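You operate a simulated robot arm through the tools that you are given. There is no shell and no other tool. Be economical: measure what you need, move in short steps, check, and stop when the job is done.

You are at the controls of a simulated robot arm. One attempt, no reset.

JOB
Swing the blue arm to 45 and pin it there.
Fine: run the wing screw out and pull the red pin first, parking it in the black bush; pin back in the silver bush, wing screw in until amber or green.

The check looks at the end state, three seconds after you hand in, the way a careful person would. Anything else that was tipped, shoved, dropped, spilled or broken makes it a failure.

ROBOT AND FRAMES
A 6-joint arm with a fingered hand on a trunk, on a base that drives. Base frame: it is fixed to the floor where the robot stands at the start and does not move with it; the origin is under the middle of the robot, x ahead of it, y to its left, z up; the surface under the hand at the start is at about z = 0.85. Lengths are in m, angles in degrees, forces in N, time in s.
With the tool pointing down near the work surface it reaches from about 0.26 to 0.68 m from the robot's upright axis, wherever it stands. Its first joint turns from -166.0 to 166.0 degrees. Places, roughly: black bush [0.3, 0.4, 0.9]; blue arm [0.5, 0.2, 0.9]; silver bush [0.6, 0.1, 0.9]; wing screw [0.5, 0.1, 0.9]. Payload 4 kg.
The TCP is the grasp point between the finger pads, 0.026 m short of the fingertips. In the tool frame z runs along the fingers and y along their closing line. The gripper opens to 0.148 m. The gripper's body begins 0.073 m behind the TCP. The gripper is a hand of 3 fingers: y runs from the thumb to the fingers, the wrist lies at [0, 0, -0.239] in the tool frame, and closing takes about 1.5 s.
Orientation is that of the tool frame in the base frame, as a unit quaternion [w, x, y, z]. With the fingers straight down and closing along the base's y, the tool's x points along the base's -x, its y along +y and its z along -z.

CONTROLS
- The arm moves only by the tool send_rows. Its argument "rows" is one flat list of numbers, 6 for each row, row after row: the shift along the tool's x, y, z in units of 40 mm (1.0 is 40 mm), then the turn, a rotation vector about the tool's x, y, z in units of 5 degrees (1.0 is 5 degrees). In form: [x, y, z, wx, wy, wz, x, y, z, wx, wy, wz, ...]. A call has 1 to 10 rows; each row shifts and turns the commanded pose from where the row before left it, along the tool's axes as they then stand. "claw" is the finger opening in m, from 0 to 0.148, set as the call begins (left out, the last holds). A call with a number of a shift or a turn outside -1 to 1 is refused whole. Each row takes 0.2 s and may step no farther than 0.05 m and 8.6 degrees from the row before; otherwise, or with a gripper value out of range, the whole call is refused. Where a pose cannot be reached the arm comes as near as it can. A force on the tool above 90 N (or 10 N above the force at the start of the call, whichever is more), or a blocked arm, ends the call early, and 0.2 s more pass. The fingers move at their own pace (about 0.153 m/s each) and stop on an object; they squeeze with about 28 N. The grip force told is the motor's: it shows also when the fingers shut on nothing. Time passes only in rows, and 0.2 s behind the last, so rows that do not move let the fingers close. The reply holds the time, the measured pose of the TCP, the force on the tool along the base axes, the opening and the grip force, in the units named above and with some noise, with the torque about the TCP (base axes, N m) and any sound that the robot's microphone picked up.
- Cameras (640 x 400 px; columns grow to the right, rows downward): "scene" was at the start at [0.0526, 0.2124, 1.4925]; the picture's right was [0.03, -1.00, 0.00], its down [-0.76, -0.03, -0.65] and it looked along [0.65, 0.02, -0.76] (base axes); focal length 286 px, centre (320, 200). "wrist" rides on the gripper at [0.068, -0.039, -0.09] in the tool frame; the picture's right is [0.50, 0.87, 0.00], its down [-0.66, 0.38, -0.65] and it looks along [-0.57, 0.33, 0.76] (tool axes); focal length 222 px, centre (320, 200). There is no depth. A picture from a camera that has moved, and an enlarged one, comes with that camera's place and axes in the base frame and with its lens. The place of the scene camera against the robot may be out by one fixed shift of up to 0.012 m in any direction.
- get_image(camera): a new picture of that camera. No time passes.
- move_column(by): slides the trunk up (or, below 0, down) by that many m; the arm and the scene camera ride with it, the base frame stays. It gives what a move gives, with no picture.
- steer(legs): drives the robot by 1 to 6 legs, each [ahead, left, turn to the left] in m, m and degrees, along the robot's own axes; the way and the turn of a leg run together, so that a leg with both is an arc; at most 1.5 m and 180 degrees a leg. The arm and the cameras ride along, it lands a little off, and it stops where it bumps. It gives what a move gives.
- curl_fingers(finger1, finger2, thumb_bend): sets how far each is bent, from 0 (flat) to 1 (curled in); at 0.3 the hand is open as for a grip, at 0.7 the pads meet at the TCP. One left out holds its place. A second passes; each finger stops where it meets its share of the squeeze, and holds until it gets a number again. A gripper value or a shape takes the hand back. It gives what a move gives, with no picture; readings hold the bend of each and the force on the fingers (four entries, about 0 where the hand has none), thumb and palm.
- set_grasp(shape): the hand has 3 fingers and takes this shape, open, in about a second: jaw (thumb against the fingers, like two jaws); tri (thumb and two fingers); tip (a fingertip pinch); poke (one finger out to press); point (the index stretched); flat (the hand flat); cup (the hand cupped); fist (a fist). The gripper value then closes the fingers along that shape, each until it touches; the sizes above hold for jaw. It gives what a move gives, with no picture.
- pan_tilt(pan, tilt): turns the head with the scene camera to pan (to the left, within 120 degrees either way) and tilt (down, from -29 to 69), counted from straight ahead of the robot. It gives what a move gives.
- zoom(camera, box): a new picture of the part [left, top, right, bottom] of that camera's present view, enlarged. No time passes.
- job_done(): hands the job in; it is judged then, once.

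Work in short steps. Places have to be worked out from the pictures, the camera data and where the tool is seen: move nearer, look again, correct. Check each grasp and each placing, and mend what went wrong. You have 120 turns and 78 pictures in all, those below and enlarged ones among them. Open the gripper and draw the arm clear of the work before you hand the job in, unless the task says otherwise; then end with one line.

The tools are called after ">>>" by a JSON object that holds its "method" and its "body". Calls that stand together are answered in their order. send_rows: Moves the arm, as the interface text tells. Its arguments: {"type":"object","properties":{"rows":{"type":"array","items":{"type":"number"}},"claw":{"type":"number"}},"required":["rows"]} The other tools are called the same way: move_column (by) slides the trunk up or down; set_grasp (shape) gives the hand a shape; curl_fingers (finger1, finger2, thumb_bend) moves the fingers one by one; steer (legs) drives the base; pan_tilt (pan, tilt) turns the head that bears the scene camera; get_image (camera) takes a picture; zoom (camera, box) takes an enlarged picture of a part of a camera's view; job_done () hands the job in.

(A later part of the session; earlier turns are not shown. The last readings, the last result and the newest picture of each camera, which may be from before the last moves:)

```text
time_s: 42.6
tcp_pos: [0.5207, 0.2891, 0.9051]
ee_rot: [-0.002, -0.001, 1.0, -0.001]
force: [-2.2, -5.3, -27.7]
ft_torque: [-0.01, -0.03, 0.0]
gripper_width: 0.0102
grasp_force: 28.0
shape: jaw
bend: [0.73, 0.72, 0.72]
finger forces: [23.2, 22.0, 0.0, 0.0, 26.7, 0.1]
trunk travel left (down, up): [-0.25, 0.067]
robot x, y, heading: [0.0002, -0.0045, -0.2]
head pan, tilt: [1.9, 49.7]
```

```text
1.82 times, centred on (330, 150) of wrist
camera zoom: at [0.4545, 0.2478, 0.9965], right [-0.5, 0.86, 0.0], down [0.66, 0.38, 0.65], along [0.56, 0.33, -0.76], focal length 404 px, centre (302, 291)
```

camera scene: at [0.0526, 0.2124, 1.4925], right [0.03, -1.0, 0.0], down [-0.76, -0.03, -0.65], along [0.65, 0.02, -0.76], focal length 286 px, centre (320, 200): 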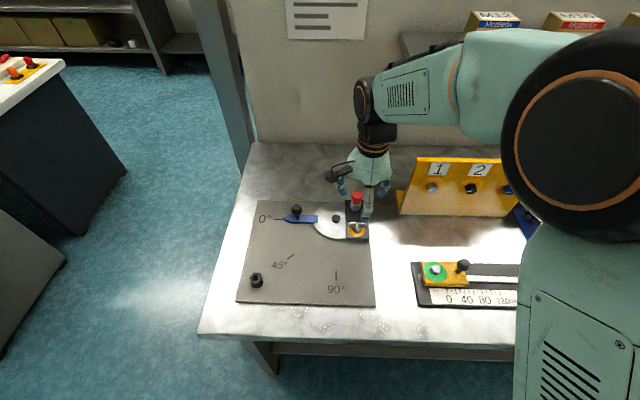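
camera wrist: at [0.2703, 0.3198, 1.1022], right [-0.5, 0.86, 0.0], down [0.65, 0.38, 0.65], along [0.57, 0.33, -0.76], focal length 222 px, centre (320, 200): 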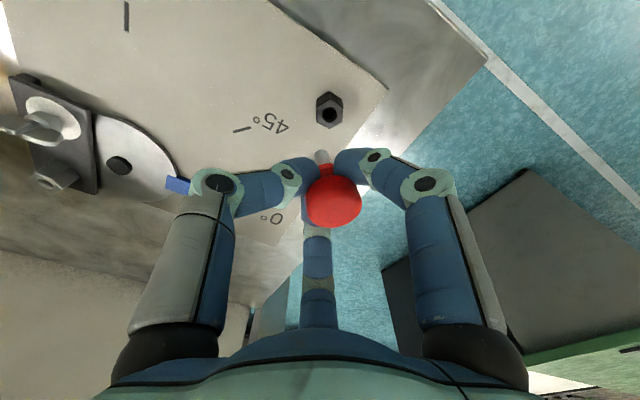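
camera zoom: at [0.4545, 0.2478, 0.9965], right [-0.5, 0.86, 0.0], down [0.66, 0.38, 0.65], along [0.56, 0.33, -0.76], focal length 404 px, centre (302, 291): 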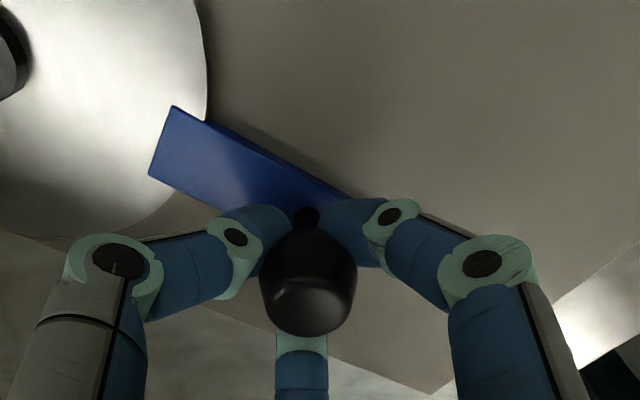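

Gripped under the knob with a 28 N downward pull from wedging; ease down 3 mm, then swing the first 15° along the arc.

>>> {"method": "send_rows", "body": {"rows": [0, 0, 0.08, 0, 0, 0, 0.2288, -0.01, 0, 0, 0, -1, 0.2288, -0.01, 0, 0, 0, -1, 0.2288, -0.01, 0, 0, 0, -1]}}

>>> {"method": "zoom", "body": {"camera": "scene", "box": [230, 160, 400, 310]}}

```text
time_s: 43.6
tcp_pos: [0.4948, 0.2857, 0.9051]
ee_rot: [0.0, -0.134, 0.991, 0.0]
force: [0.4, -0.4, -14.2]
ft_torque: [0.06, -0.01, 0.02]
gripper_width: 0.0096
grasp_force: 28.0
shape: jaw
bend: [0.73, 0.72, 0.73]
finger forces: [19.8, 19.5, 0.0, 0.0, 22.3, 0.1]
trunk travel left (down, up): [-0.25, 0.067]
robot x, y, heading: [-0.0001, -0.0014, 0.1]
head pan, tilt: [1.9, 49.7]
```

```text
2.67 times, centred on (315, 235) of scene
camera zoom: at [0.0543, 0.2127, 1.4924], right [0.03, -1.0, 0.0], down [-0.76, -0.02, -0.65], along [0.65, 0.02, -0.76], focal length 764 px, centre (333, 107)
```

zoom: 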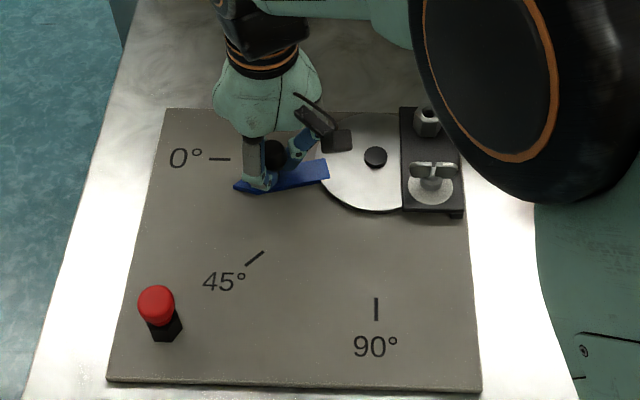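

The arm follows freely (about 14°). Swing the remaining 30°.

>>> {"method": "send_rows", "body": {"rows": [0.2288, -0.01, 0.03, 0, 0, -1, 0.2288, -0.01, 0, 0, 0, -1, 0.2288, -0.01, 0, 0, 0, -1, 0.2288, -0.01, 0, 0, 0, -1, 0.2288, -0.01, 0, 0, 0, -1, 0.2288, -0.01, 0, 0, 0, -1, 0, 0, 0, 0, 0, 0]}}

>>> {"method": "zoom", "body": {"camera": "scene", "box": [250, 180, 380, 300]}}

>>> {"method": "zoom", "body": {"camera": "wrist", "box": [180, 0, 480, 220]}}

```text
time_s: 45.2
tcp_pos: [0.4469, 0.2569, 0.904]
ee_rot: [0.0, -0.385, 0.923, 0.001]
force: [-1.9, 2.3, -11.6]
ft_torque: [0.03, 0.05, 0.04]
gripper_width: 0.0095
grasp_force: 28.1
shape: jaw
bend: [0.73, 0.72, 0.73]
finger forces: [22.5, 20.1, 0.0, 0.0, 20.7, 0.1]
trunk travel left (down, up): [-0.25, 0.067]
robot x, y, heading: [-0.0005, -0.0016, -0.1]
head pan, tilt: [1.9, 49.7]
```

```text
3.33 times, centred on (315, 240) of scene
camera zoom: at [0.054, 0.213, 1.4923], right [0.03, -1.0, 0.0], down [-0.76, -0.02, -0.65], along [0.65, 0.02, -0.76], focal length 954 px, centre (337, 67)
```

zoom: 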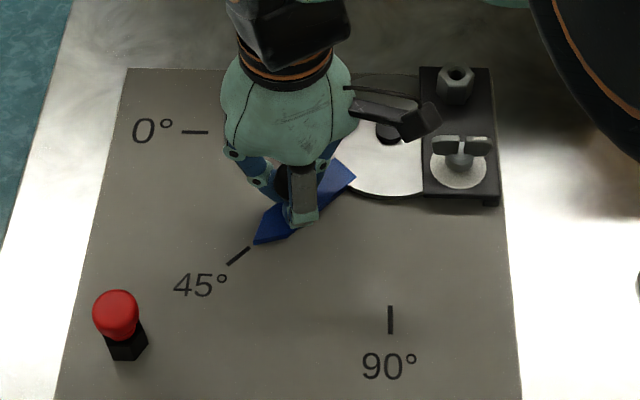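

```text
1.82 times, centred on (330, 110) of wrist
camera zoom: at [0.4275, 0.1803, 0.9941], right [-0.97, 0.25, 0.0], down [0.19, 0.73, 0.65], along [0.17, 0.63, -0.76], focal length 404 px, centre (302, 364)
```

zoom: 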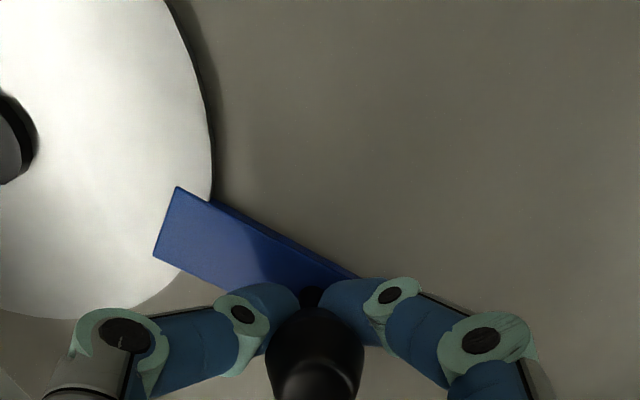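

Pointer appears on the 45° tick. Release, rise and check alignment closely.

>>> {"method": "send_rows", "body": {"rows": [0, 0, 0, 0, 0, 0, 0, 0, 0, 0, 0, 0, 0, 0, 0, 0, 0, 0, 0, 0, -0.6, 0, 0, 0, 0, 0, -0.8, 0, 0, 0, 0, 0, -0.8, 0, 0, 0], "claw": 0.08}}

>>> {"method": "get_image", "body": {"camera": "wrist"}}

>>> {"method": "zoom", "body": {"camera": "scene", "box": [260, 200, 350, 280]}}

```text
time_s: 46.6
tcp_pos: [0.4454, 0.2572, 0.9921]
ee_rot: [0.001, -0.384, 0.923, 0.0]
force: [0.9, 0.0, -0.1]
ft_torque: [0.01, 0.01, 0.0]
gripper_width: 0.0794
grasp_force: 0.1
shape: jaw
bend: [0.35, 0.35, 0.7]
finger forces: [0.1, 0.1, 0.0, 0.1, 0.0, 0.0]
trunk travel left (down, up): [-0.25, 0.067]
robot x, y, heading: [0.0039, -0.0012, 0.0]
head pan, tilt: [1.9, 49.7]
```

```text
42 pictures are left
camera wrist: at [0.4261, 0.1794, 1.0826], right [-0.97, 0.25, 0.0], down [0.19, 0.73, 0.65], along [0.17, 0.63, -0.76], focal length 222 px, centre (320, 200)
```

wrist: 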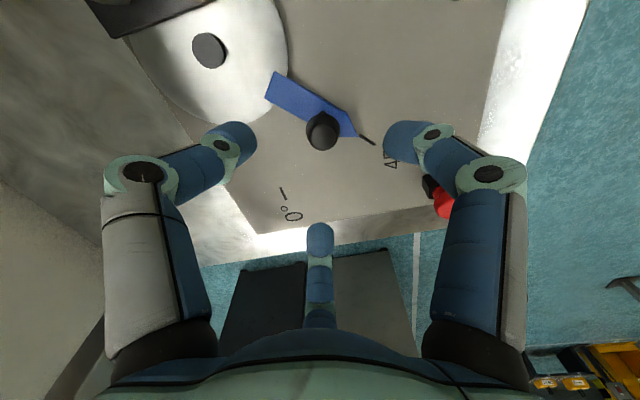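

```text
5.00 times, centred on (305, 240) of scene
camera zoom: at [0.0528, 0.2119, 1.4925], right [0.03, -1.0, 0.0], down [-0.76, -0.02, -0.65], along [0.65, 0.02, -0.76], focal length 1432 px, centre (395, 0)
```

zoom: 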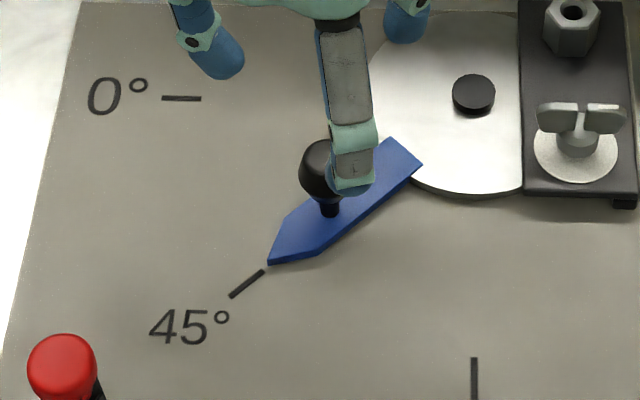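

Pointer and the 45° tick are collinear. Rotate the hand back to neutral and go to the parked red pin.

>>> {"method": "send_rows", "body": {"rows": [0, 0, 0, 0, 0, 1, 0, 0, 0, 0, 0, 1, 0, 0, 0, 0, 0, 1, 0, 0, 0, 0, 0, 1, 0, 0, 0, 0, 0, 1, 0, 0, 0, 0, 0, 1, 0, 0, 0, 0, 0, 1, 0, 0, 0, 0, 0, 1, 0, 0, 0, 0, 0, 1]}}

>>> {"method": "send_rows", "body": {"rows": [0.708, 0.68, 0, 0, 0, 0, 0.708, 0.68, 0, 0, 0, 0, 0.708, 0.68, 0, 0, 0, 0, 0.708, 0.68, 0, 0, 0, 0]}}

>>> {"method": "zoom", "body": {"camera": "wrist", "box": [180, 40, 480, 260]}}

```text
time_s: 48.6
tcp_pos: [0.4456, 0.2562, 0.9933]
ee_rot: [0.0, -0.001, 1.0, 0.002]
force: [-0.2, -0.7, 0.6]
ft_torque: [-0.02, 0.03, -0.05]
gripper_width: 0.0794
grasp_force: 0.1
shape: jaw
bend: [0.35, 0.35, 0.7]
finger forces: [0.1, 0.0, 0.1, 0.0, 0.0, 0.1]
trunk travel left (down, up): [-0.25, 0.067]
robot x, y, heading: [-0.0013, -0.0004, -0.0]
head pan, tilt: [1.9, 49.7]
```

```text
time_s: 49.6
tcp_pos: [0.3329, 0.3667, 0.9921]
ee_rot: [0.001, -0.002, 1.0, 0.001]
force: [0.1, -0.8, 0.0]
ft_torque: [0.04, 0.02, 0.02]
gripper_width: 0.0797
grasp_force: 0.0
shape: jaw
bend: [0.35, 0.35, 0.7]
finger forces: [0.0, 0.0, 0.0, 0.0, 0.0, 0.1]
trunk travel left (down, up): [-0.25, 0.067]
robot x, y, heading: [0.0007, -0.0009, -0.3]
head pan, tilt: [1.9, 49.7]
```

```text
1.82 times, centred on (330, 150) of wrist
camera zoom: at [0.2653, 0.326, 1.0827], right [-0.5, 0.86, 0.0], down [0.65, 0.38, 0.66], along [0.57, 0.33, -0.76], focal length 404 px, centre (302, 291)
```

zoom: 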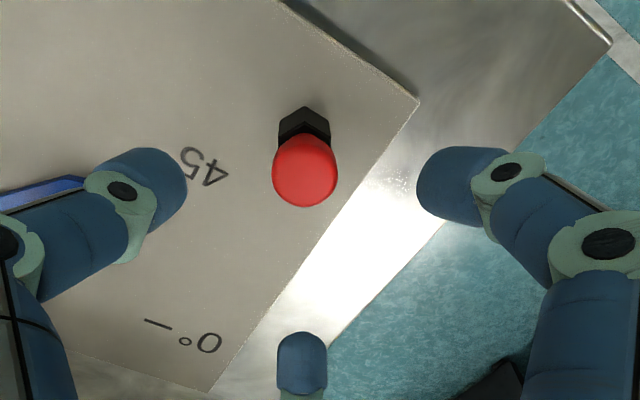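

Above the parked pin. Descend to the earlier grip height (0.912) and close.

>>> {"method": "send_rows", "body": {"rows": [0, -0.02, 0.5, 0, 0, 0, 0, 0, 0.5, 0, 0, 0, 0, 0, 0.5, 0, 0, 0, 0, 0, 0.5, 0, 0, 0]}}

>>> {"method": "send_rows", "body": {"rows": [0, 0, 0, 0, 0, 0, 0, 0, 0, 0, 0, 0, 0, 0, 0, 0, 0, 0, 0, 0, 0, 0, 0, 0, 0, 0, 0, 0, 0, 0], "claw": 0.0}}

>>> {"method": "send_rows", "body": {"rows": [0, 0, -0.25, 0, 0, 0, 0, 0, -0.25, 0, 0, 0, 0, 0, -0.25, 0, 0, 0, 0, 0, -0.5, 0, 0, 0, 0, 0, -0.5, 0, 0, 0, 0, 0, -0.5, 0, 0, 0, 0, 0, -0.25, 0, 0, 0]}}

>>> {"method": "zoom", "body": {"camera": "wrist", "box": [180, 40, 480, 260]}}

```text
time_s: 50.6
tcp_pos: [0.3334, 0.3653, 0.9109]
ee_rot: [0.0, -0.002, 1.0, 0.0]
force: [-0.2, 0.7, 0.0]
ft_torque: [0.01, 0.01, 0.01]
gripper_width: 0.0794
grasp_force: 0.1
shape: jaw
bend: [0.35, 0.35, 0.7]
finger forces: [0.1, 0.0, 0.1, 0.0, 0.0, 0.0]
trunk travel left (down, up): [-0.25, 0.067]
robot x, y, heading: [-0.0027, -0.0036, 0.0]
head pan, tilt: [1.9, 49.7]
```

```text
time_s: 51.8
tcp_pos: [0.3325, 0.3655, 0.9112]
ee_rot: [0.001, -0.002, 1.0, 0.001]
force: [0.3, 4.2, -0.5]
ft_torque: [0.2, 0.02, -0.05]
gripper_width: 0.0141
grasp_force: 28.2
shape: jaw
bend: [0.73, 0.73, 0.72]
finger forces: [24.1, 24.3, 0.1, 0.0, 19.4, 0.0]
trunk travel left (down, up): [-0.25, 0.067]
robot x, y, heading: [-0.0026, 0.0001, -0.1]
head pan, tilt: [1.9, 49.7]
```

```text
time_s: 53.4
tcp_pos: [0.3338, 0.3634, 1.0123]
ee_rot: [0.0, -0.001, 1.0, 0.0]
force: [0.0, -0.4, 0.5]
ft_torque: [-0.01, 0.0, 0.0]
gripper_width: 0.0113
grasp_force: 27.9
shape: jaw
bend: [0.75, 0.75, 0.73]
finger forces: [0.0, 0.1, 0.0, 0.0, 0.0, 0.1]
trunk travel left (down, up): [-0.25, 0.067]
robot x, y, heading: [0.0023, 0.001, -0.3]
head pan, tilt: [1.9, 49.7]
```

```text
1.82 times, centred on (330, 150) of wrist
camera zoom: at [0.2661, 0.3233, 1.1026], right [-0.5, 0.86, 0.0], down [0.65, 0.38, 0.65], along [0.57, 0.33, -0.76], focal length 404 px, centre (302, 291)
```

zoom: 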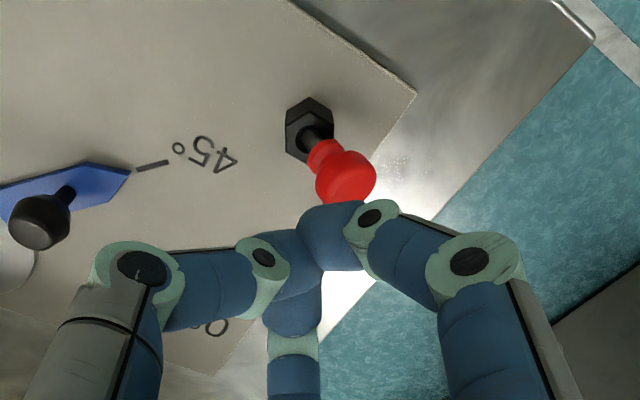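

The pin slipped in the lift; it's part-way out of the bush and leaning. Look from the scene camera.

>>> {"method": "zoom", "body": {"camera": "scene", "box": [230, 220, 310, 300]}}

>>> {"method": "zoom", "body": {"camera": "wrist", "box": [280, 70, 400, 160]}}

```text
5.00 times, centred on (270, 260) of scene
camera zoom: at [0.0533, 0.2122, 1.4925], right [0.03, -1.0, 0.0], down [-0.76, -0.02, -0.65], along [0.65, 0.02, -0.76], focal length 1432 px, centre (570, -100)
```

zoom: 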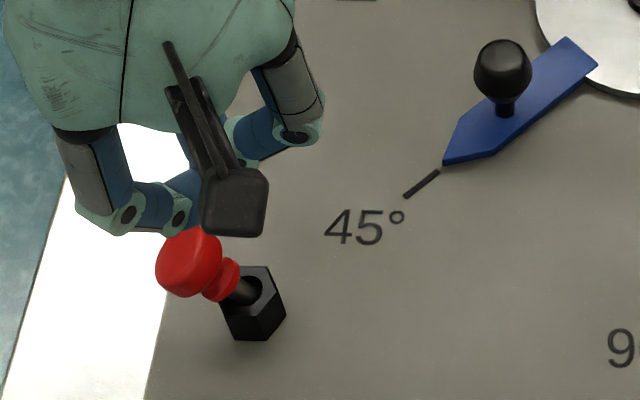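

```text
4.44 times, centred on (340, 115) of wrist
camera zoom: at [0.2661, 0.3233, 1.1026], right [-0.5, 0.86, 0.0], down [0.65, 0.38, 0.65], along [0.57, 0.33, -0.76], focal length 987 px, centre (231, 578)
```

zoom: 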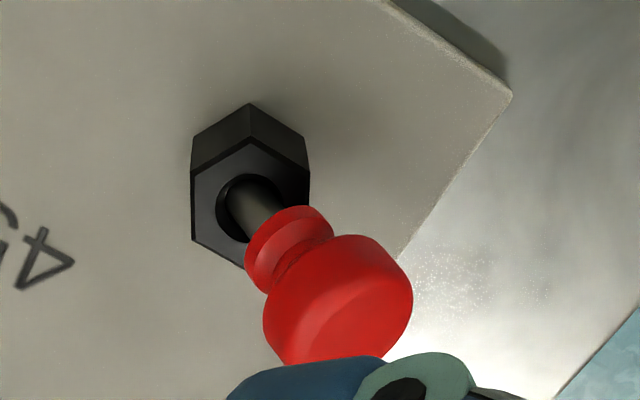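

The knob leans to about (0.326, 0.381, 0.933). I open, centre over the knob, and lower around it.

>>> {"method": "send_rows", "body": {"rows": [0, 0, 0, 0, 0, 0, 0.2, 0.44, 0, 0, 0, 0, 0, 0, 0.6, 0, 0, 0, 0, 0, 0, 0, 0, 0], "claw": 0.08}}

>>> {"method": "zoom", "body": {"camera": "wrist", "box": [240, 80, 420, 240]}}

```text
time_s: 54.4
tcp_pos: [0.3239, 0.3824, 0.9889]
ee_rot: [0.001, -0.002, 1.0, 0.0]
force: [-0.6, -0.9, 0.9]
ft_torque: [0.03, 0.0, 0.01]
gripper_width: 0.0793
grasp_force: 0.0
shape: jaw
bend: [0.35, 0.35, 0.7]
finger forces: [0.0, 0.0, 0.0, 0.0, 0.1, 0.0]
trunk travel left (down, up): [-0.25, 0.067]
robot x, y, heading: [0.0003, -0.0, -0.0]
head pan, tilt: [1.9, 49.7]
```

```text
2.50 times, centred on (330, 160) of wrist
camera zoom: at [0.258, 0.3415, 1.0786], right [-0.5, 0.86, 0.0], down [0.65, 0.38, 0.66], along [0.57, 0.33, -0.76], focal length 555 px, centre (295, 300)
```

zoom: 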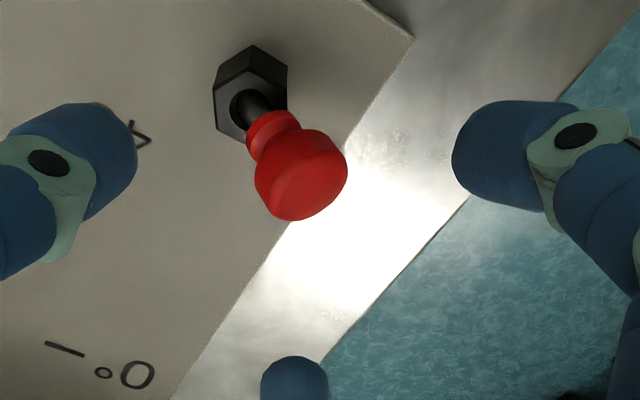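

Knob confirmed at (0.326, 0.383). Lower and close on it.

>>> {"method": "send_rows", "body": {"rows": [-0.06, 0.02, 0.6, 0, 0, 0, 0, 0, 0.65, 0, 0, 0]}}

>>> {"method": "send_rows", "body": {"rows": [0, 0, 0, 0, 0, 0, 0, 0, 0, 0, 0, 0, 0, 0, 0, 0, 0, 0, 0, 0, 0, 0, 0, 0, 0, 0, 0, 0, 0, 0], "claw": 0.0}}

>>> {"method": "zoom", "body": {"camera": "wrist", "box": [240, 80, 420, 240]}}

```text
time_s: 55.0
tcp_pos: [0.3287, 0.3819, 0.9367]
ee_rot: [0.002, -0.002, 1.0, 0.0]
force: [-0.6, -0.6, 0.3]
ft_torque: [-0.04, 0.01, -0.04]
gripper_width: 0.0794
grasp_force: 0.0
shape: jaw
bend: [0.35, 0.35, 0.7]
finger forces: [0.1, 0.0, 0.0, 0.0, 0.0, 0.0]
trunk travel left (down, up): [-0.25, 0.067]
robot x, y, heading: [-0.0012, 0.0013, 0.1]
head pan, tilt: [1.9, 49.7]
```

```text
time_s: 56.2
tcp_pos: [0.3267, 0.3813, 0.9383]
ee_rot: [0.002, -0.001, 1.0, 0.001]
force: [1.2, -3.2, 0.2]
ft_torque: [-0.18, -0.07, -0.01]
gripper_width: 0.02
grasp_force: 28.1
shape: jaw
bend: [0.76, 0.75, 0.7]
finger forces: [21.0, 23.2, 0.0, 0.1, 24.2, 0.0]
trunk travel left (down, up): [-0.25, 0.067]
robot x, y, heading: [-0.0018, -0.0013, -0.2]
head pan, tilt: [1.9, 49.7]
```

```text
2.50 times, centred on (330, 160) of wrist
camera zoom: at [0.2609, 0.3411, 1.0279], right [-0.5, 0.86, 0.0], down [0.65, 0.38, 0.66], along [0.57, 0.33, -0.76], focal length 555 px, centre (295, 300)
```

zoom: 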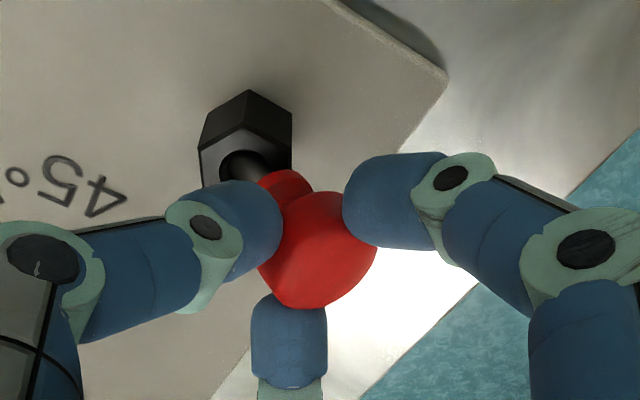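

Held, still leaning. Move the knob back over the bush axis in small steps to right the pin.

>>> {"method": "send_rows", "body": {"rows": [-0.04, -0.1, -0.03, 0, 0, 0, -0.04, -0.1, -0.02, 0, 0, 0, -0.04, -0.1, -0.01, 0, 0, 0, -0.03, -0.08, 0, 0, 0, 0]}}

>>> {"method": "zoom", "body": {"camera": "wrist", "box": [240, 80, 420, 240]}}

```text
time_s: 57.2
tcp_pos: [0.3335, 0.3693, 0.9406]
ee_rot: [0.0, -0.002, 1.0, 0.001]
force: [-2.3, 4.9, 0.2]
ft_torque: [0.34, 0.19, 0.01]
gripper_width: 0.0196
grasp_force: 28.6
shape: jaw
bend: [0.77, 0.75, 0.7]
finger forces: [25.2, 23.5, 0.0, 0.1, 16.3, 0.1]
trunk travel left (down, up): [-0.25, 0.067]
robot x, y, heading: [0.0009, 0.0004, -0.0]
head pan, tilt: [1.9, 49.7]
```

```text
2.50 times, centred on (330, 160) of wrist
camera zoom: at [0.2663, 0.3275, 1.0308], right [-0.5, 0.86, 0.0], down [0.65, 0.38, 0.66], along [0.57, 0.33, -0.76], focal length 555 px, centre (295, 300)
```

zoom: 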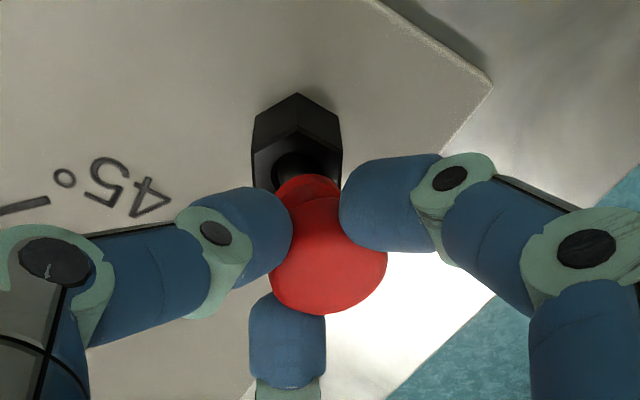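

Nearly upright. Nudge 3 mm more, lower ~12 mm into the bush, and check.

>>> {"method": "send_rows", "body": {"rows": [-0.01, -0.08, 0, 0, 0, 0, 0, 0, 0.1, 0, 0, 0, 0, 0, 0.1, 0, 0, 0, 0, 0, 0.1, 0, 0, 0]}}

>>> {"method": "zoom", "body": {"camera": "wrist", "box": [240, 80, 420, 240]}}

```text
time_s: 58.2
tcp_pos: [0.3328, 0.3646, 0.9298]
ee_rot: [0.001, -0.002, 1.0, 0.001]
force: [-2.9, 1.6, 10.8]
ft_torque: [0.33, 0.13, 0.02]
gripper_width: 0.0198
grasp_force: 28.2
shape: jaw
bend: [0.77, 0.75, 0.7]
finger forces: [26.6, 24.8, 0.0, 0.0, 20.8, 0.0]
trunk travel left (down, up): [-0.25, 0.067]
robot x, y, heading: [0.0053, -0.0008, 0.1]
head pan, tilt: [1.9, 49.7]
```

```text
2.50 times, centred on (330, 160) of wrist
camera zoom: at [0.2665, 0.3235, 1.0199], right [-0.5, 0.86, 0.0], down [0.65, 0.38, 0.66], along [0.57, 0.33, -0.75], focal length 555 px, centre (295, 300)
```

zoom: 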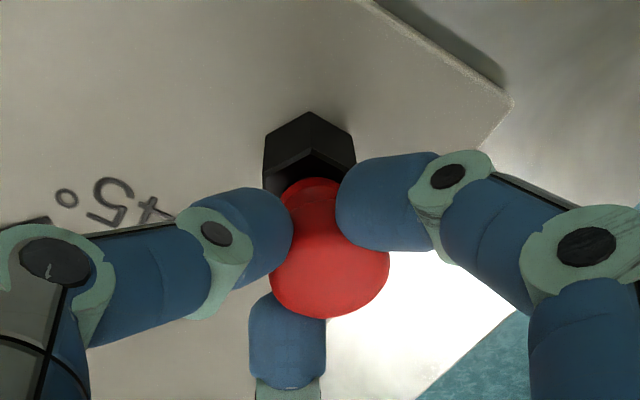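

Pin is upright and partly down. Open and see whether it drops into its seat.

>>> {"method": "send_rows", "body": {"rows": [0, 0, 0, 0, 0, 0, 0, 0, 0, 0, 0, 0, 0, 0, 0, 0, 0, 0], "claw": 0.08}}

>>> {"method": "zoom", "body": {"camera": "wrist", "box": [240, 80, 420, 240]}}

```text
time_s: 59.0
tcp_pos: [0.334, 0.3653, 0.9291]
ee_rot: [0.001, -0.003, 1.0, 0.0]
force: [-0.3, -0.5, -1.0]
ft_torque: [0.03, -0.01, 0.01]
gripper_width: 0.0795
grasp_force: 0.0
shape: jaw
bend: [0.35, 0.35, 0.7]
finger forces: [0.1, 0.2, 0.0, 0.0, 0.0, 0.0]
trunk travel left (down, up): [-0.25, 0.067]
robot x, y, heading: [-0.0011, -0.0009, -0.1]
head pan, tilt: [1.9, 49.7]
```

```text
2.50 times, centred on (330, 160) of wrist
camera zoom: at [0.2669, 0.3239, 1.0189], right [-0.5, 0.86, 0.0], down [0.65, 0.38, 0.65], along [0.57, 0.33, -0.76], focal length 555 px, centre (295, 300)
```

zoom: 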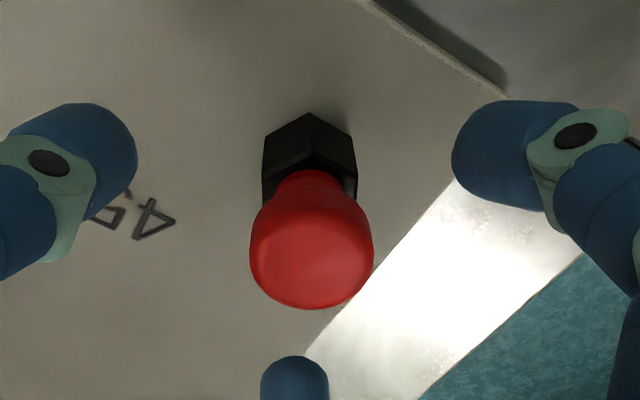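

Upright and seated, knob centre z≈0.909. Last time I gripped too low (tips on bush); now grip at TCP 0.917, matching the first good grip.

>>> {"method": "send_rows", "body": {"rows": [0.02, 0.02, 0.3, 0, 0, 0, 0, 0, 0, 0, 0, 0]}}

>>> {"method": "send_rows", "body": {"rows": [0, 0, 0, 0, 0, 0, 0, 0, 0, 0, 0, 0, 0, 0, 0, 0, 0, 0, 0, 0, 0, 0, 0, 0, 0, 0, 0, 0, 0, 0], "claw": 0.0}}

>>> {"method": "zoom", "body": {"camera": "wrist", "box": [240, 80, 420, 240]}}

```text
time_s: 59.6
tcp_pos: [0.3335, 0.3659, 0.9173]
ee_rot: [0.0, -0.001, 1.0, 0.001]
force: [-0.4, -0.6, -0.7]
ft_torque: [-0.01, 0.03, -0.02]
gripper_width: 0.0796
grasp_force: 0.1
shape: jaw
bend: [0.35, 0.35, 0.7]
finger forces: [0.1, 0.0, 0.0, 0.0, 0.1, 0.0]
trunk travel left (down, up): [-0.25, 0.067]
robot x, y, heading: [0.0022, -0.001, -0.0]
head pan, tilt: [1.9, 49.7]
```

```text
time_s: 60.8
tcp_pos: [0.3336, 0.3648, 0.9173]
ee_rot: [0.001, -0.002, 1.0, 0.001]
force: [-0.9, -0.4, -0.4]
ft_torque: [-0.03, 0.0, -0.01]
gripper_width: 0.0189
grasp_force: 28.3
shape: jaw
bend: [0.76, 0.76, 0.72]
finger forces: [23.0, 23.5, 0.1, 0.0, 22.5, 0.1]
trunk travel left (down, up): [-0.25, 0.067]
robot x, y, heading: [-0.0003, -0.0014, 0.1]
head pan, tilt: [1.9, 49.7]
```

```text
2.50 times, centred on (330, 160) of wrist
camera zoom: at [0.2662, 0.3247, 1.0068], right [-0.5, 0.86, 0.0], down [0.65, 0.38, 0.66], along [0.57, 0.33, -0.76], focal length 555 px, centre (295, 300)
```

zoom: 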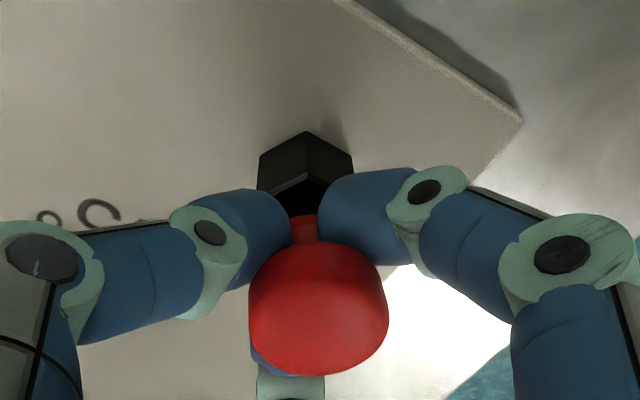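

Balanced grip, no side load. Lift slowly 15 mm and check.

>>> {"method": "send_rows", "body": {"rows": [0, 0, -0.1, 0, 0, 0, 0, 0, -0.1, 0, 0, 0, 0, 0, -0.1, 0, 0, 0, 0, 0, -0.1, 0, 0, 0]}}

>>> {"method": "zoom", "body": {"camera": "wrist", "box": [240, 80, 420, 240]}}

```text
time_s: 61.8
tcp_pos: [0.3332, 0.3661, 0.9321]
ee_rot: [0.001, -0.002, 1.0, 0.001]
force: [-0.8, 0.8, -1.6]
ft_torque: [0.0, -0.05, 0.03]
gripper_width: 0.0189
grasp_force: 28.1
shape: jaw
bend: [0.76, 0.76, 0.72]
finger forces: [23.0, 23.4, 0.0, 0.1, 22.5, 0.0]
trunk travel left (down, up): [-0.25, 0.067]
robot x, y, heading: [-0.0017, -0.0045, 0.0]
head pan, tilt: [1.9, 49.7]
```

```text
2.50 times, centred on (330, 160) of wrist
camera zoom: at [0.266, 0.3246, 1.023], right [-0.5, 0.86, 0.0], down [0.65, 0.38, 0.66], along [0.57, 0.33, -0.76], focal length 555 px, centre (295, 300)
```

zoom: 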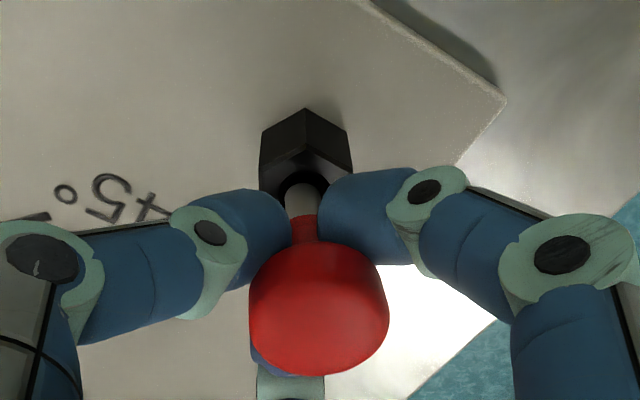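

Rising cleanly with unchanged grip. Lift to full clearance.

>>> {"method": "send_rows", "body": {"rows": [0, 0, -0.15, 0, 0, 0, 0, 0, -0.15, 0, 0, 0, 0, 0, -0.2, 0, 0, 0, 0, 0, -0.25, 0, 0, 0, 0, 0, -0.4, 0, 0, 0, 0, 0, -0.4, 0, 0, 0, 0, 0, -0.4, 0, 0, 0]}}

>>> {"method": "zoom", "body": {"camera": "wrist", "box": [240, 80, 420, 240]}}

```text
time_s: 63.4
tcp_pos: [0.3322, 0.3651, 1.0113]
ee_rot: [-0.001, -0.002, 1.0, 0.0]
force: [0.1, -0.3, -0.3]
ft_torque: [0.0, -0.03, 0.0]
gripper_width: 0.0188
grasp_force: 28.2
shape: jaw
bend: [0.76, 0.76, 0.72]
finger forces: [23.3, 22.3, 0.0, 0.0, 22.3, 0.0]
trunk travel left (down, up): [-0.25, 0.067]
robot x, y, heading: [0.0024, 0.0025, -0.4]
head pan, tilt: [1.9, 49.7]
```

```text
2.50 times, centred on (330, 160) of wrist
camera zoom: at [0.2655, 0.3242, 1.1014], right [-0.5, 0.86, 0.0], down [0.65, 0.38, 0.65], along [0.57, 0.33, -0.76], focal length 555 px, centre (295, 300)
```

zoom: 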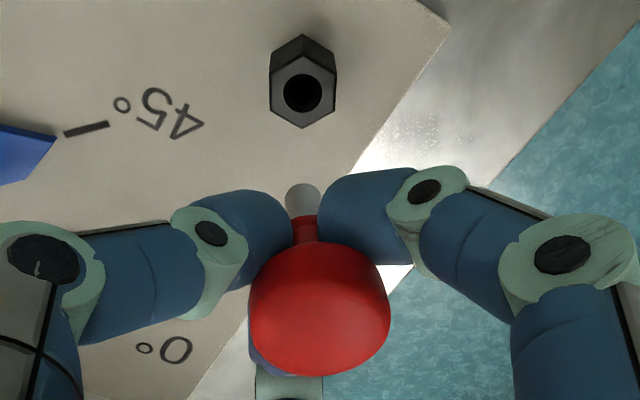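

Pin hangs straight. Carry it above the silver bush (0.5555, 0.130).

>>> {"method": "send_rows", "body": {"rows": [-0.558, -0.588, 0, 0, 0, 0, -0.558, -0.588, 0, 0, 0, 0, -0.558, -0.588, 0, 0, 0, 0, -0.558, -0.588, 0, 0, 0, 0, -0.558, -0.588, 0, 0, 0, 0, -0.558, -0.588, 0, 0, 0, 0, -0.558, -0.588, 0, 0, 0, 0, -0.558, -0.588, 0, 0, 0, 0, -0.558, -0.588, 0, 0, 0, 0, -0.558, -0.588, 0, 0, 0, 0]}}

>>> {"method": "send_rows", "body": {"rows": [0, 0, 0.4, 0, 0, 0, 0, 0, 0.25, 0, 0, 0, 0, 0, 0, 0, 0, 0]}}

>>> {"method": "zoom", "body": {"camera": "wrist", "box": [240, 80, 420, 240]}}

```text
time_s: 65.6
tcp_pos: [0.5578, 0.1302, 1.0113]
ee_rot: [-0.001, -0.002, 1.0, 0.0]
force: [-0.1, 0.2, -0.7]
ft_torque: [-0.02, 0.02, -0.01]
gripper_width: 0.0184
grasp_force: 28.5
shape: jaw
bend: [0.76, 0.76, 0.72]
finger forces: [23.3, 21.5, 0.1, 0.0, 21.8, 0.0]
trunk travel left (down, up): [-0.25, 0.067]
robot x, y, heading: [0.0012, 0.0018, 0.2]
head pan, tilt: [1.9, 49.7]
```

```text
time_s: 66.4
tcp_pos: [0.5569, 0.1318, 0.9838]
ee_rot: [0.002, -0.002, 1.0, 0.0]
force: [0.1, 0.4, -1.1]
ft_torque: [0.0, -0.02, -0.02]
gripper_width: 0.0189
grasp_force: 28.3
shape: jaw
bend: [0.76, 0.76, 0.72]
finger forces: [23.3, 21.4, 0.1, 0.1, 21.8, 0.0]
trunk travel left (down, up): [-0.25, 0.067]
robot x, y, heading: [0.003, -0.0005, -0.3]
head pan, tilt: [1.9, 49.7]
```

```text
2.50 times, centred on (330, 160) of wrist
camera zoom: at [0.49, 0.0902, 1.0751], right [-0.5, 0.86, 0.0], down [0.65, 0.38, 0.66], along [0.57, 0.33, -0.76], focal length 555 px, centre (295, 300)
```

zoom: 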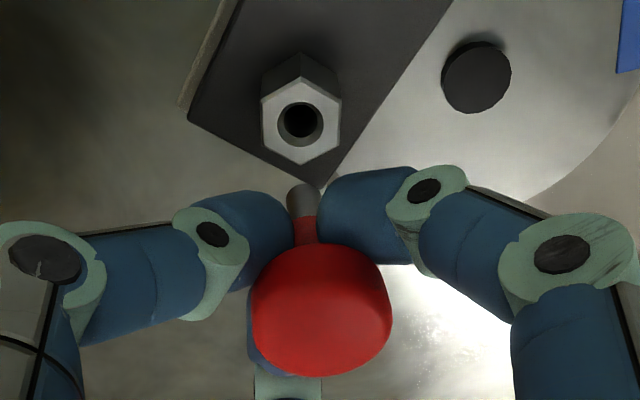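

Hole is ~2 mm toward −x of the axis; nudge and lower to just inside the bush mouth.

>>> {"method": "send_rows", "body": {"rows": [0.04, -0.035, 0.2, 0, 0, 0, 0, 0, 0.2, 0, 0, 0, 0, 0, 0.15, 0, 0, 0, 0, 0, 0.1, 0, 0, 0, 0, 0, 0.1, 0, 0, 0]}}

>>> {"method": "zoom", "body": {"camera": "wrist", "box": [240, 80, 420, 240]}}

```text
time_s: 67.6
tcp_pos: [0.5553, 0.1315, 0.9543]
ee_rot: [0.0, -0.001, 1.0, 0.001]
force: [-0.3, 0.4, -0.4]
ft_torque: [-0.02, 0.01, 0.02]
gripper_width: 0.018
grasp_force: 27.4
shape: jaw
bend: [0.76, 0.76, 0.72]
finger forces: [23.4, 21.5, 0.0, 0.1, 21.6, 0.0]
trunk travel left (down, up): [-0.25, 0.067]
robot x, y, heading: [-0.0005, 0.0017, -0.0]
head pan, tilt: [1.9, 49.7]
```

```text
2.50 times, centred on (330, 160) of wrist
camera zoom: at [0.488, 0.0893, 1.0445], right [-0.5, 0.86, 0.0], down [0.65, 0.38, 0.65], along [0.57, 0.33, -0.76], focal length 555 px, centre (295, 300)
```

zoom: 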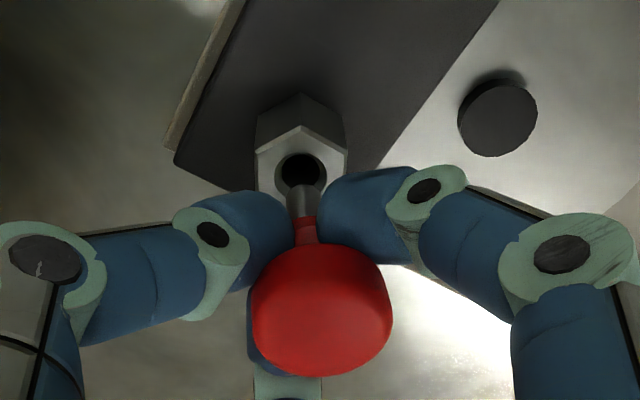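

Aligned; tip is ~9 mm above the mouth. Keep lowering with force watch.

>>> {"method": "send_rows", "body": {"rows": [0.0, -0.015, 0.1, 0, 0, 0, 0, 0, 0.1, 0, 0, 0, 0, 0, 0.1, 0, 0, 0]}}

>>> {"method": "zoom", "body": {"camera": "wrist", "box": [240, 80, 420, 240]}}

```text
time_s: 68.4
tcp_pos: [0.5553, 0.1294, 0.9439]
ee_rot: [-0.001, -0.002, 1.0, 0.001]
force: [-0.4, 0.4, -0.4]
ft_torque: [0.0, 0.0, 0.01]
gripper_width: 0.0187
grasp_force: 27.8
shape: jaw
bend: [0.76, 0.76, 0.72]
finger forces: [23.5, 21.5, 0.1, 0.0, 21.6, 0.1]
trunk travel left (down, up): [-0.25, 0.067]
robot x, y, heading: [0.0012, 0.0005, -0.1]
head pan, tilt: [1.9, 49.7]
```

```text
2.50 times, centred on (330, 160) of wrist
camera zoom: at [0.4882, 0.0884, 1.033], right [-0.5, 0.86, 0.0], down [0.65, 0.38, 0.65], along [0.57, 0.33, -0.76], focal length 555 px, centre (295, 300)
```

zoom: 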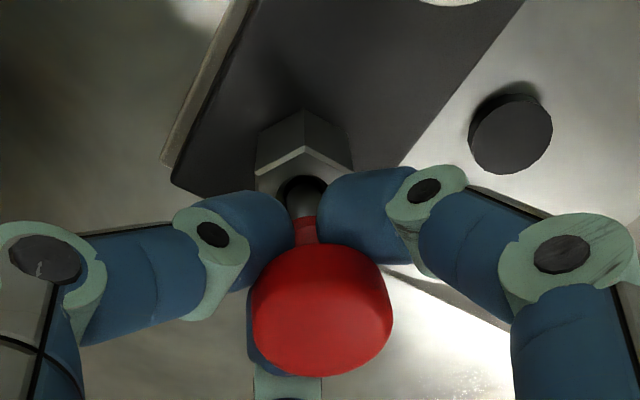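

Entering the mouth with no force. Continue 5 mm at a time.

>>> {"method": "send_rows", "body": {"rows": [0, 0, 0.06, 0, 0, 0, 0, 0, 0.06, 0, 0, 0, 0, 0, 0.06, 0, 0, 0, 0, 0, 0.06, 0, 0, 0]}}

>>> {"method": "zoom", "body": {"camera": "wrist", "box": [240, 80, 420, 240]}}

```text
time_s: 69.4
tcp_pos: [0.5563, 0.1284, 0.9336]
ee_rot: [0.0, -0.001, 1.0, 0.001]
force: [-0.7, -2.0, 0.5]
ft_torque: [-0.07, 0.03, 0.04]
gripper_width: 0.0185
grasp_force: 28.3
shape: jaw
bend: [0.76, 0.76, 0.72]
finger forces: [23.4, 21.4, 0.1, 0.1, 23.1, 0.0]
trunk travel left (down, up): [-0.25, 0.067]
robot x, y, heading: [-0.0001, -0.0016, -0.2]
head pan, tilt: [1.9, 49.7]
```

```text
2.50 times, centred on (330, 160) of wrist
camera zoom: at [0.4882, 0.088, 1.0234], right [-0.5, 0.86, 0.0], down [0.65, 0.38, 0.66], along [0.57, 0.33, -0.76], focal length 555 px, centre (295, 300)
```

zoom: 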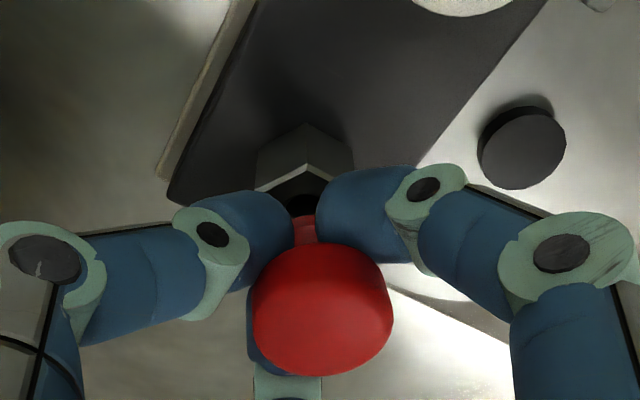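

In the bore. Now the last 6–8 mm into the disc hole, slowly.

>>> {"method": "send_rows", "body": {"rows": [0, 0.02, 0.04, 0, 0, 0, 0, 0, 0.04, 0, 0, 0, 0, 0, 0.04, 0, 0, 0, 0, 0, 0.04, 0, 0, 0]}}

>>> {"method": "zoom", "body": {"camera": "wrist", "box": [240, 80, 420, 240]}}

```text
time_s: 70.4
tcp_pos: [0.5548, 0.1301, 0.9275]
ee_rot: [0.001, -0.002, 1.0, 0.0]
force: [-2.7, -5.4, 3.3]
ft_torque: [-0.14, 0.08, 0.01]
gripper_width: 0.0182
grasp_force: 28.0
shape: jaw
bend: [0.76, 0.76, 0.72]
finger forces: [25.3, 21.2, 0.1, 0.0, 26.4, 0.0]
trunk travel left (down, up): [-0.25, 0.067]
robot x, y, heading: [-0.0014, 0.0005, 0.1]
head pan, tilt: [1.9, 49.7]
```

```text
2.50 times, centred on (330, 160) of wrist
camera zoom: at [0.488, 0.0884, 1.0175], right [-0.5, 0.86, 0.0], down [0.65, 0.38, 0.66], along [0.57, 0.33, -0.76], focal length 555 px, centre (295, 300)
```

zoom: 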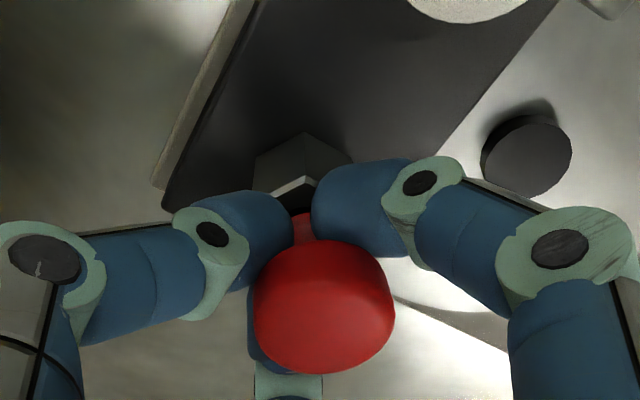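

Small side load builds toward −y; relieve it and press on a few mm.

>>> {"method": "send_rows", "body": {"rows": [0.02, -0.03, 0.03, 0, 0, 0, 0, 0, 0.04, 0, 0, 0, 0, 0, 0.04, 0, 0, 0, 0, 0, 0, 0, 0, 0]}}

>>> {"method": "zoom", "body": {"camera": "wrist", "box": [240, 80, 420, 240]}}

```text
time_s: 71.4
tcp_pos: [0.5543, 0.1277, 0.9258]
ee_rot: [0.004, -0.002, 1.0, 0.002]
force: [3.8, -1.3, 40.2]
ft_torque: [0.06, 0.05, 0.03]
gripper_width: 0.0193
grasp_force: 27.8
shape: jaw
bend: [0.77, 0.76, 0.72]
finger forces: [42.8, 35.6, 0.0, 0.1, 39.5, 0.1]
trunk travel left (down, up): [-0.25, 0.067]
robot x, y, heading: [-0.001, 0.0017, -0.2]
head pan, tilt: [1.9, 49.7]
```

```text
2.50 times, centred on (330, 160) of wrist
camera zoom: at [0.4866, 0.0874, 1.0159], right [-0.5, 0.86, 0.0], down [0.65, 0.38, 0.66], along [0.57, 0.33, -0.75], focal length 555 px, centre (295, 300)
```

zoom: 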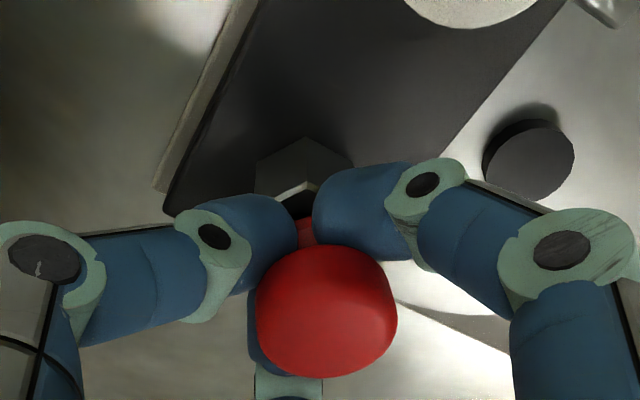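

40 N upward at z 0.926 — about the original seat height. Release, rise, and compare knob height with the original picture.

>>> {"method": "send_rows", "body": {"rows": [0, 0, -0.08, 0, 0, 0, 0, 0, 0, 0, 0, 0]}}

>>> {"method": "send_rows", "body": {"rows": [0, 0, 0, 0, 0, 0, 0, 0, 0, 0, 0, 0, 0, 0, 0, 0, 0, 0, 0, 0, -0.6, 0, 0, 0, 0, 0, -0.7, 0, 0, 0, 0, 0, -0.7, 0, 0, 0], "claw": 0.08}}

>>> {"method": "zoom", "body": {"camera": "wrist", "box": [180, 40, 480, 260]}}

>>> {"method": "zoom", "body": {"camera": "scene", "box": [325, 180, 385, 245]}}

```text
time_s: 72.0
tcp_pos: [0.5535, 0.1282, 0.9253]
ee_rot: [0.002, -0.002, 1.0, 0.001]
force: [7.2, 0.0, 26.4]
ft_torque: [0.06, -0.19, 0.0]
gripper_width: 0.0194
grasp_force: 28.3
shape: jaw
bend: [0.77, 0.76, 0.72]
finger forces: [36.7, 36.0, 0.0, 0.0, 33.3, 0.0]
trunk travel left (down, up): [-0.25, 0.067]
robot x, y, heading: [0.0018, -0.0003, -0.2]
head pan, tilt: [1.9, 49.7]
```

```text
time_s: 73.4
tcp_pos: [0.5543, 0.1294, 1.0068]
ee_rot: [0.001, -0.002, 1.0, 0.001]
force: [-0.3, 0.0, -1.1]
ft_torque: [-0.02, -0.04, -0.01]
gripper_width: 0.0795
grasp_force: 0.2
shape: jaw
bend: [0.35, 0.35, 0.7]
finger forces: [0.0, 0.0, 0.0, 0.0, 0.1, 0.0]
trunk travel left (down, up): [-0.25, 0.067]
robot x, y, heading: [-0.0018, 0.0017, -0.2]
head pan, tilt: [1.9, 49.7]
```

```text
1.82 times, centred on (330, 150) of wrist
camera zoom: at [0.4865, 0.0886, 1.0962], right [-0.5, 0.86, 0.0], down [0.65, 0.38, 0.66], along [0.57, 0.33, -0.76], focal length 404 px, centre (302, 291)
```

zoom: 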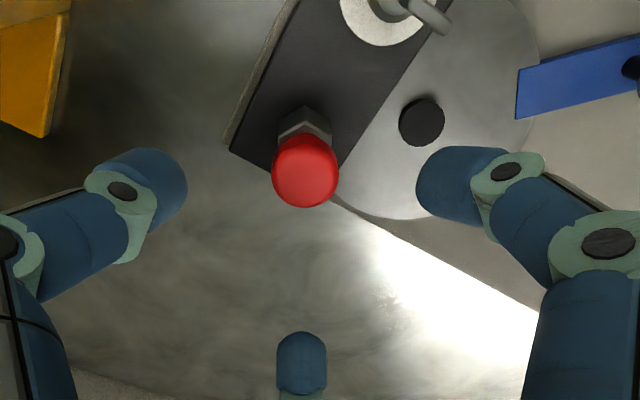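

```text
6.15 times, centred on (355, 212) of scene
camera zoom: at [0.0529, 0.2121, 1.4925], right [0.03, -1.0, 0.0], down [-0.76, -0.02, -0.65], along [0.65, 0.02, -0.76], focal length 1762 px, centre (105, 123)
```

zoom: 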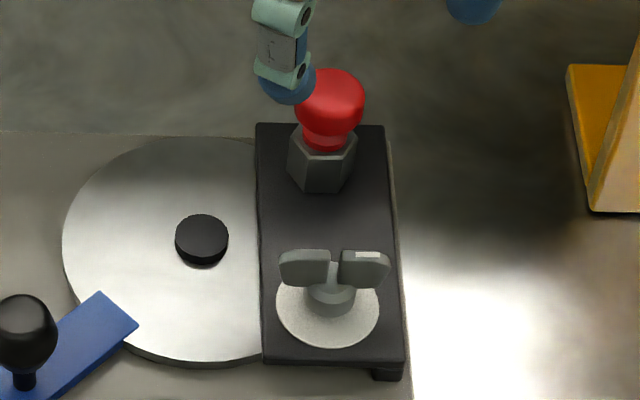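

Knob height and bush look identical to the start picture: the pin is fully seated at 45°. Now for the wing screw: I go above it, rotate to +90°, and test how far the wrist turns clockwise beyond that, in the air.

>>> {"method": "send_rows", "body": {"rows": [0, 0, -0.5, 0, 0, 0, 0.615, 0, 0, 0, 0, 0, 0.615, 0, 0, 0, 0, 0, 0.615, 0, 0, 0, 0, 0, 0, 0, 0, 0, 0, 1, 0, 0, 0, 0, 0, 1, 0, 0, 0, 0, 0, 1, 0, 0, 0, 0, 0, 1, 0, 0, 0, 0, 0, 1, 0, 0, 0, 0, 0, 1]}}

>>> {"method": "send_rows", "body": {"rows": [0, 0, 0, 0, 0, 1, 0, 0, 0, 0, 0, 1, 0, 0, 0, 0, 0, 1, 0, 0, 0, 0, 0, 1, 0, 0, 0, 0, 0, 1, 0, 0, 0, 0, 0, 1, 0, 0, 0, 0, 0, 1, 0, 0, 0, 0, 0, 1, 0, 0, 0, 0, 0, 1, 0, 0, 0, 0, 0, 1]}}

>>> {"method": "send_rows", "body": {"rows": [0, 0, 0, 0, 0, 1, 0, 0, 0, 0, 0, 1, 0, 0, 0, 0, 0, 1, 0, 0, 0, 0, 0, 1, 0, 0, 0, 0, 0, 1, 0, 0, 0, 0, 0, 1, 0, 0, 0, 0, 0, 1, 0, 0, 0, 0, 0, 1, 0, 0, 0, 0, 0, 1, 0, 0, 0, 0, 0, 1]}}

```text
time_s: 75.6
tcp_pos: [0.4811, 0.1275, 1.0247]
ee_rot: [0.0, 0.257, 0.966, 0.001]
force: [0.2, -0.3, -0.3]
ft_torque: [0.01, 0.01, 0.0]
gripper_width: 0.0796
grasp_force: 0.1
shape: jaw
bend: [0.35, 0.35, 0.7]
finger forces: [0.1, 0.1, 0.0, 0.0, 0.0, 0.0]
trunk travel left (down, up): [-0.25, 0.067]
robot x, y, heading: [-0.0023, 0.002, -0.3]
head pan, tilt: [1.9, 49.7]
```

```text
time_s: 77.8
tcp_pos: [0.4808, 0.1288, 1.0251]
ee_rot: [0.0, 0.642, 0.766, 0.002]
force: [0.5, -0.4, -0.6]
ft_torque: [0.02, 0.01, 0.01]
gripper_width: 0.0795
grasp_force: 0.0
shape: jaw
bend: [0.35, 0.35, 0.7]
finger forces: [0.1, 0.1, 0.0, 0.0, 0.1, 0.0]
trunk travel left (down, up): [-0.25, 0.067]
robot x, y, heading: [-0.001, -0.0011, 0.0]
head pan, tilt: [1.9, 49.7]
```

```text
time_s: 80.0
tcp_pos: [0.4799, 0.1281, 1.0242]
ee_rot: [0.0, 0.906, 0.423, 0.001]
force: [0.7, 0.7, 0.8]
ft_torque: [0.0, 0.0, -0.02]
gripper_width: 0.0796
grasp_force: 0.2
shape: jaw
bend: [0.35, 0.35, 0.7]
finger forces: [0.0, 0.0, 0.0, 0.1, 0.0, 0.1]
trunk travel left (down, up): [-0.25, 0.067]
robot x, y, heading: [0.0, 0.0014, 0.2]
head pan, tilt: [1.9, 49.7]
```

At +130° with no limit yet. Continue the air test.

>>> {"method": "send_rows", "body": {"rows": [0, 0, 0, 0, 0, 1, 0, 0, 0, 0, 0, 1, 0, 0, 0, 0, 0, 1, 0, 0, 0, 0, 0, 1, 0, 0, 0, 0, 0, 1, 0, 0, 0, 0, 0, 1, 0, 0, 0, 0, 0, 1, 0, 0, 0, 0, 0, 1, 0, 0, 0, 0, 0, 1, 0, 0, 0, 0, 0, 1]}}

>>> {"method": "send_rows", "body": {"rows": [0, 0, 0, 0, 0, 1, 0, 0, 0, 0, 0, 1, 0, 0, 0, 0, 0, 1, 0, 0, 0, 0, 0, 1, 0, 0, 0, 0, 0, 1, 0, 0, 0, 0, 0, 1]}}

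```text
time_s: 82.2
tcp_pos: [0.4805, 0.1286, 1.0253]
ee_rot: [-0.001, 1.0, 0.001, 0.001]
force: [-0.7, 0.0, 0.2]
ft_torque: [-0.01, 0.04, 0.0]
gripper_width: 0.0795
grasp_force: 0.1
shape: jaw
bend: [0.35, 0.35, 0.7]
finger forces: [0.0, 0.1, 0.0, 0.1, 0.0, 0.1]
trunk travel left (down, up): [-0.25, 0.067]
robot x, y, heading: [0.0001, -0.0029, -0.3]
head pan, tilt: [1.9, 49.7]
```

```text
time_s: 83.6
tcp_pos: [0.4807, 0.128, 1.0257]
ee_rot: [-0.001, 0.966, -0.258, -0.001]
force: [0.2, -0.8, 0.3]
ft_torque: [0.0, 0.0, -0.03]
gripper_width: 0.0792
grasp_force: 0.1
shape: jaw
bend: [0.35, 0.35, 0.7]
finger forces: [0.0, 0.1, 0.1, 0.1, 0.1, 0.0]
trunk travel left (down, up): [-0.25, 0.067]
robot x, y, heading: [0.0017, -0.0, -0.2]
head pan, tilt: [1.9, 49.7]
```

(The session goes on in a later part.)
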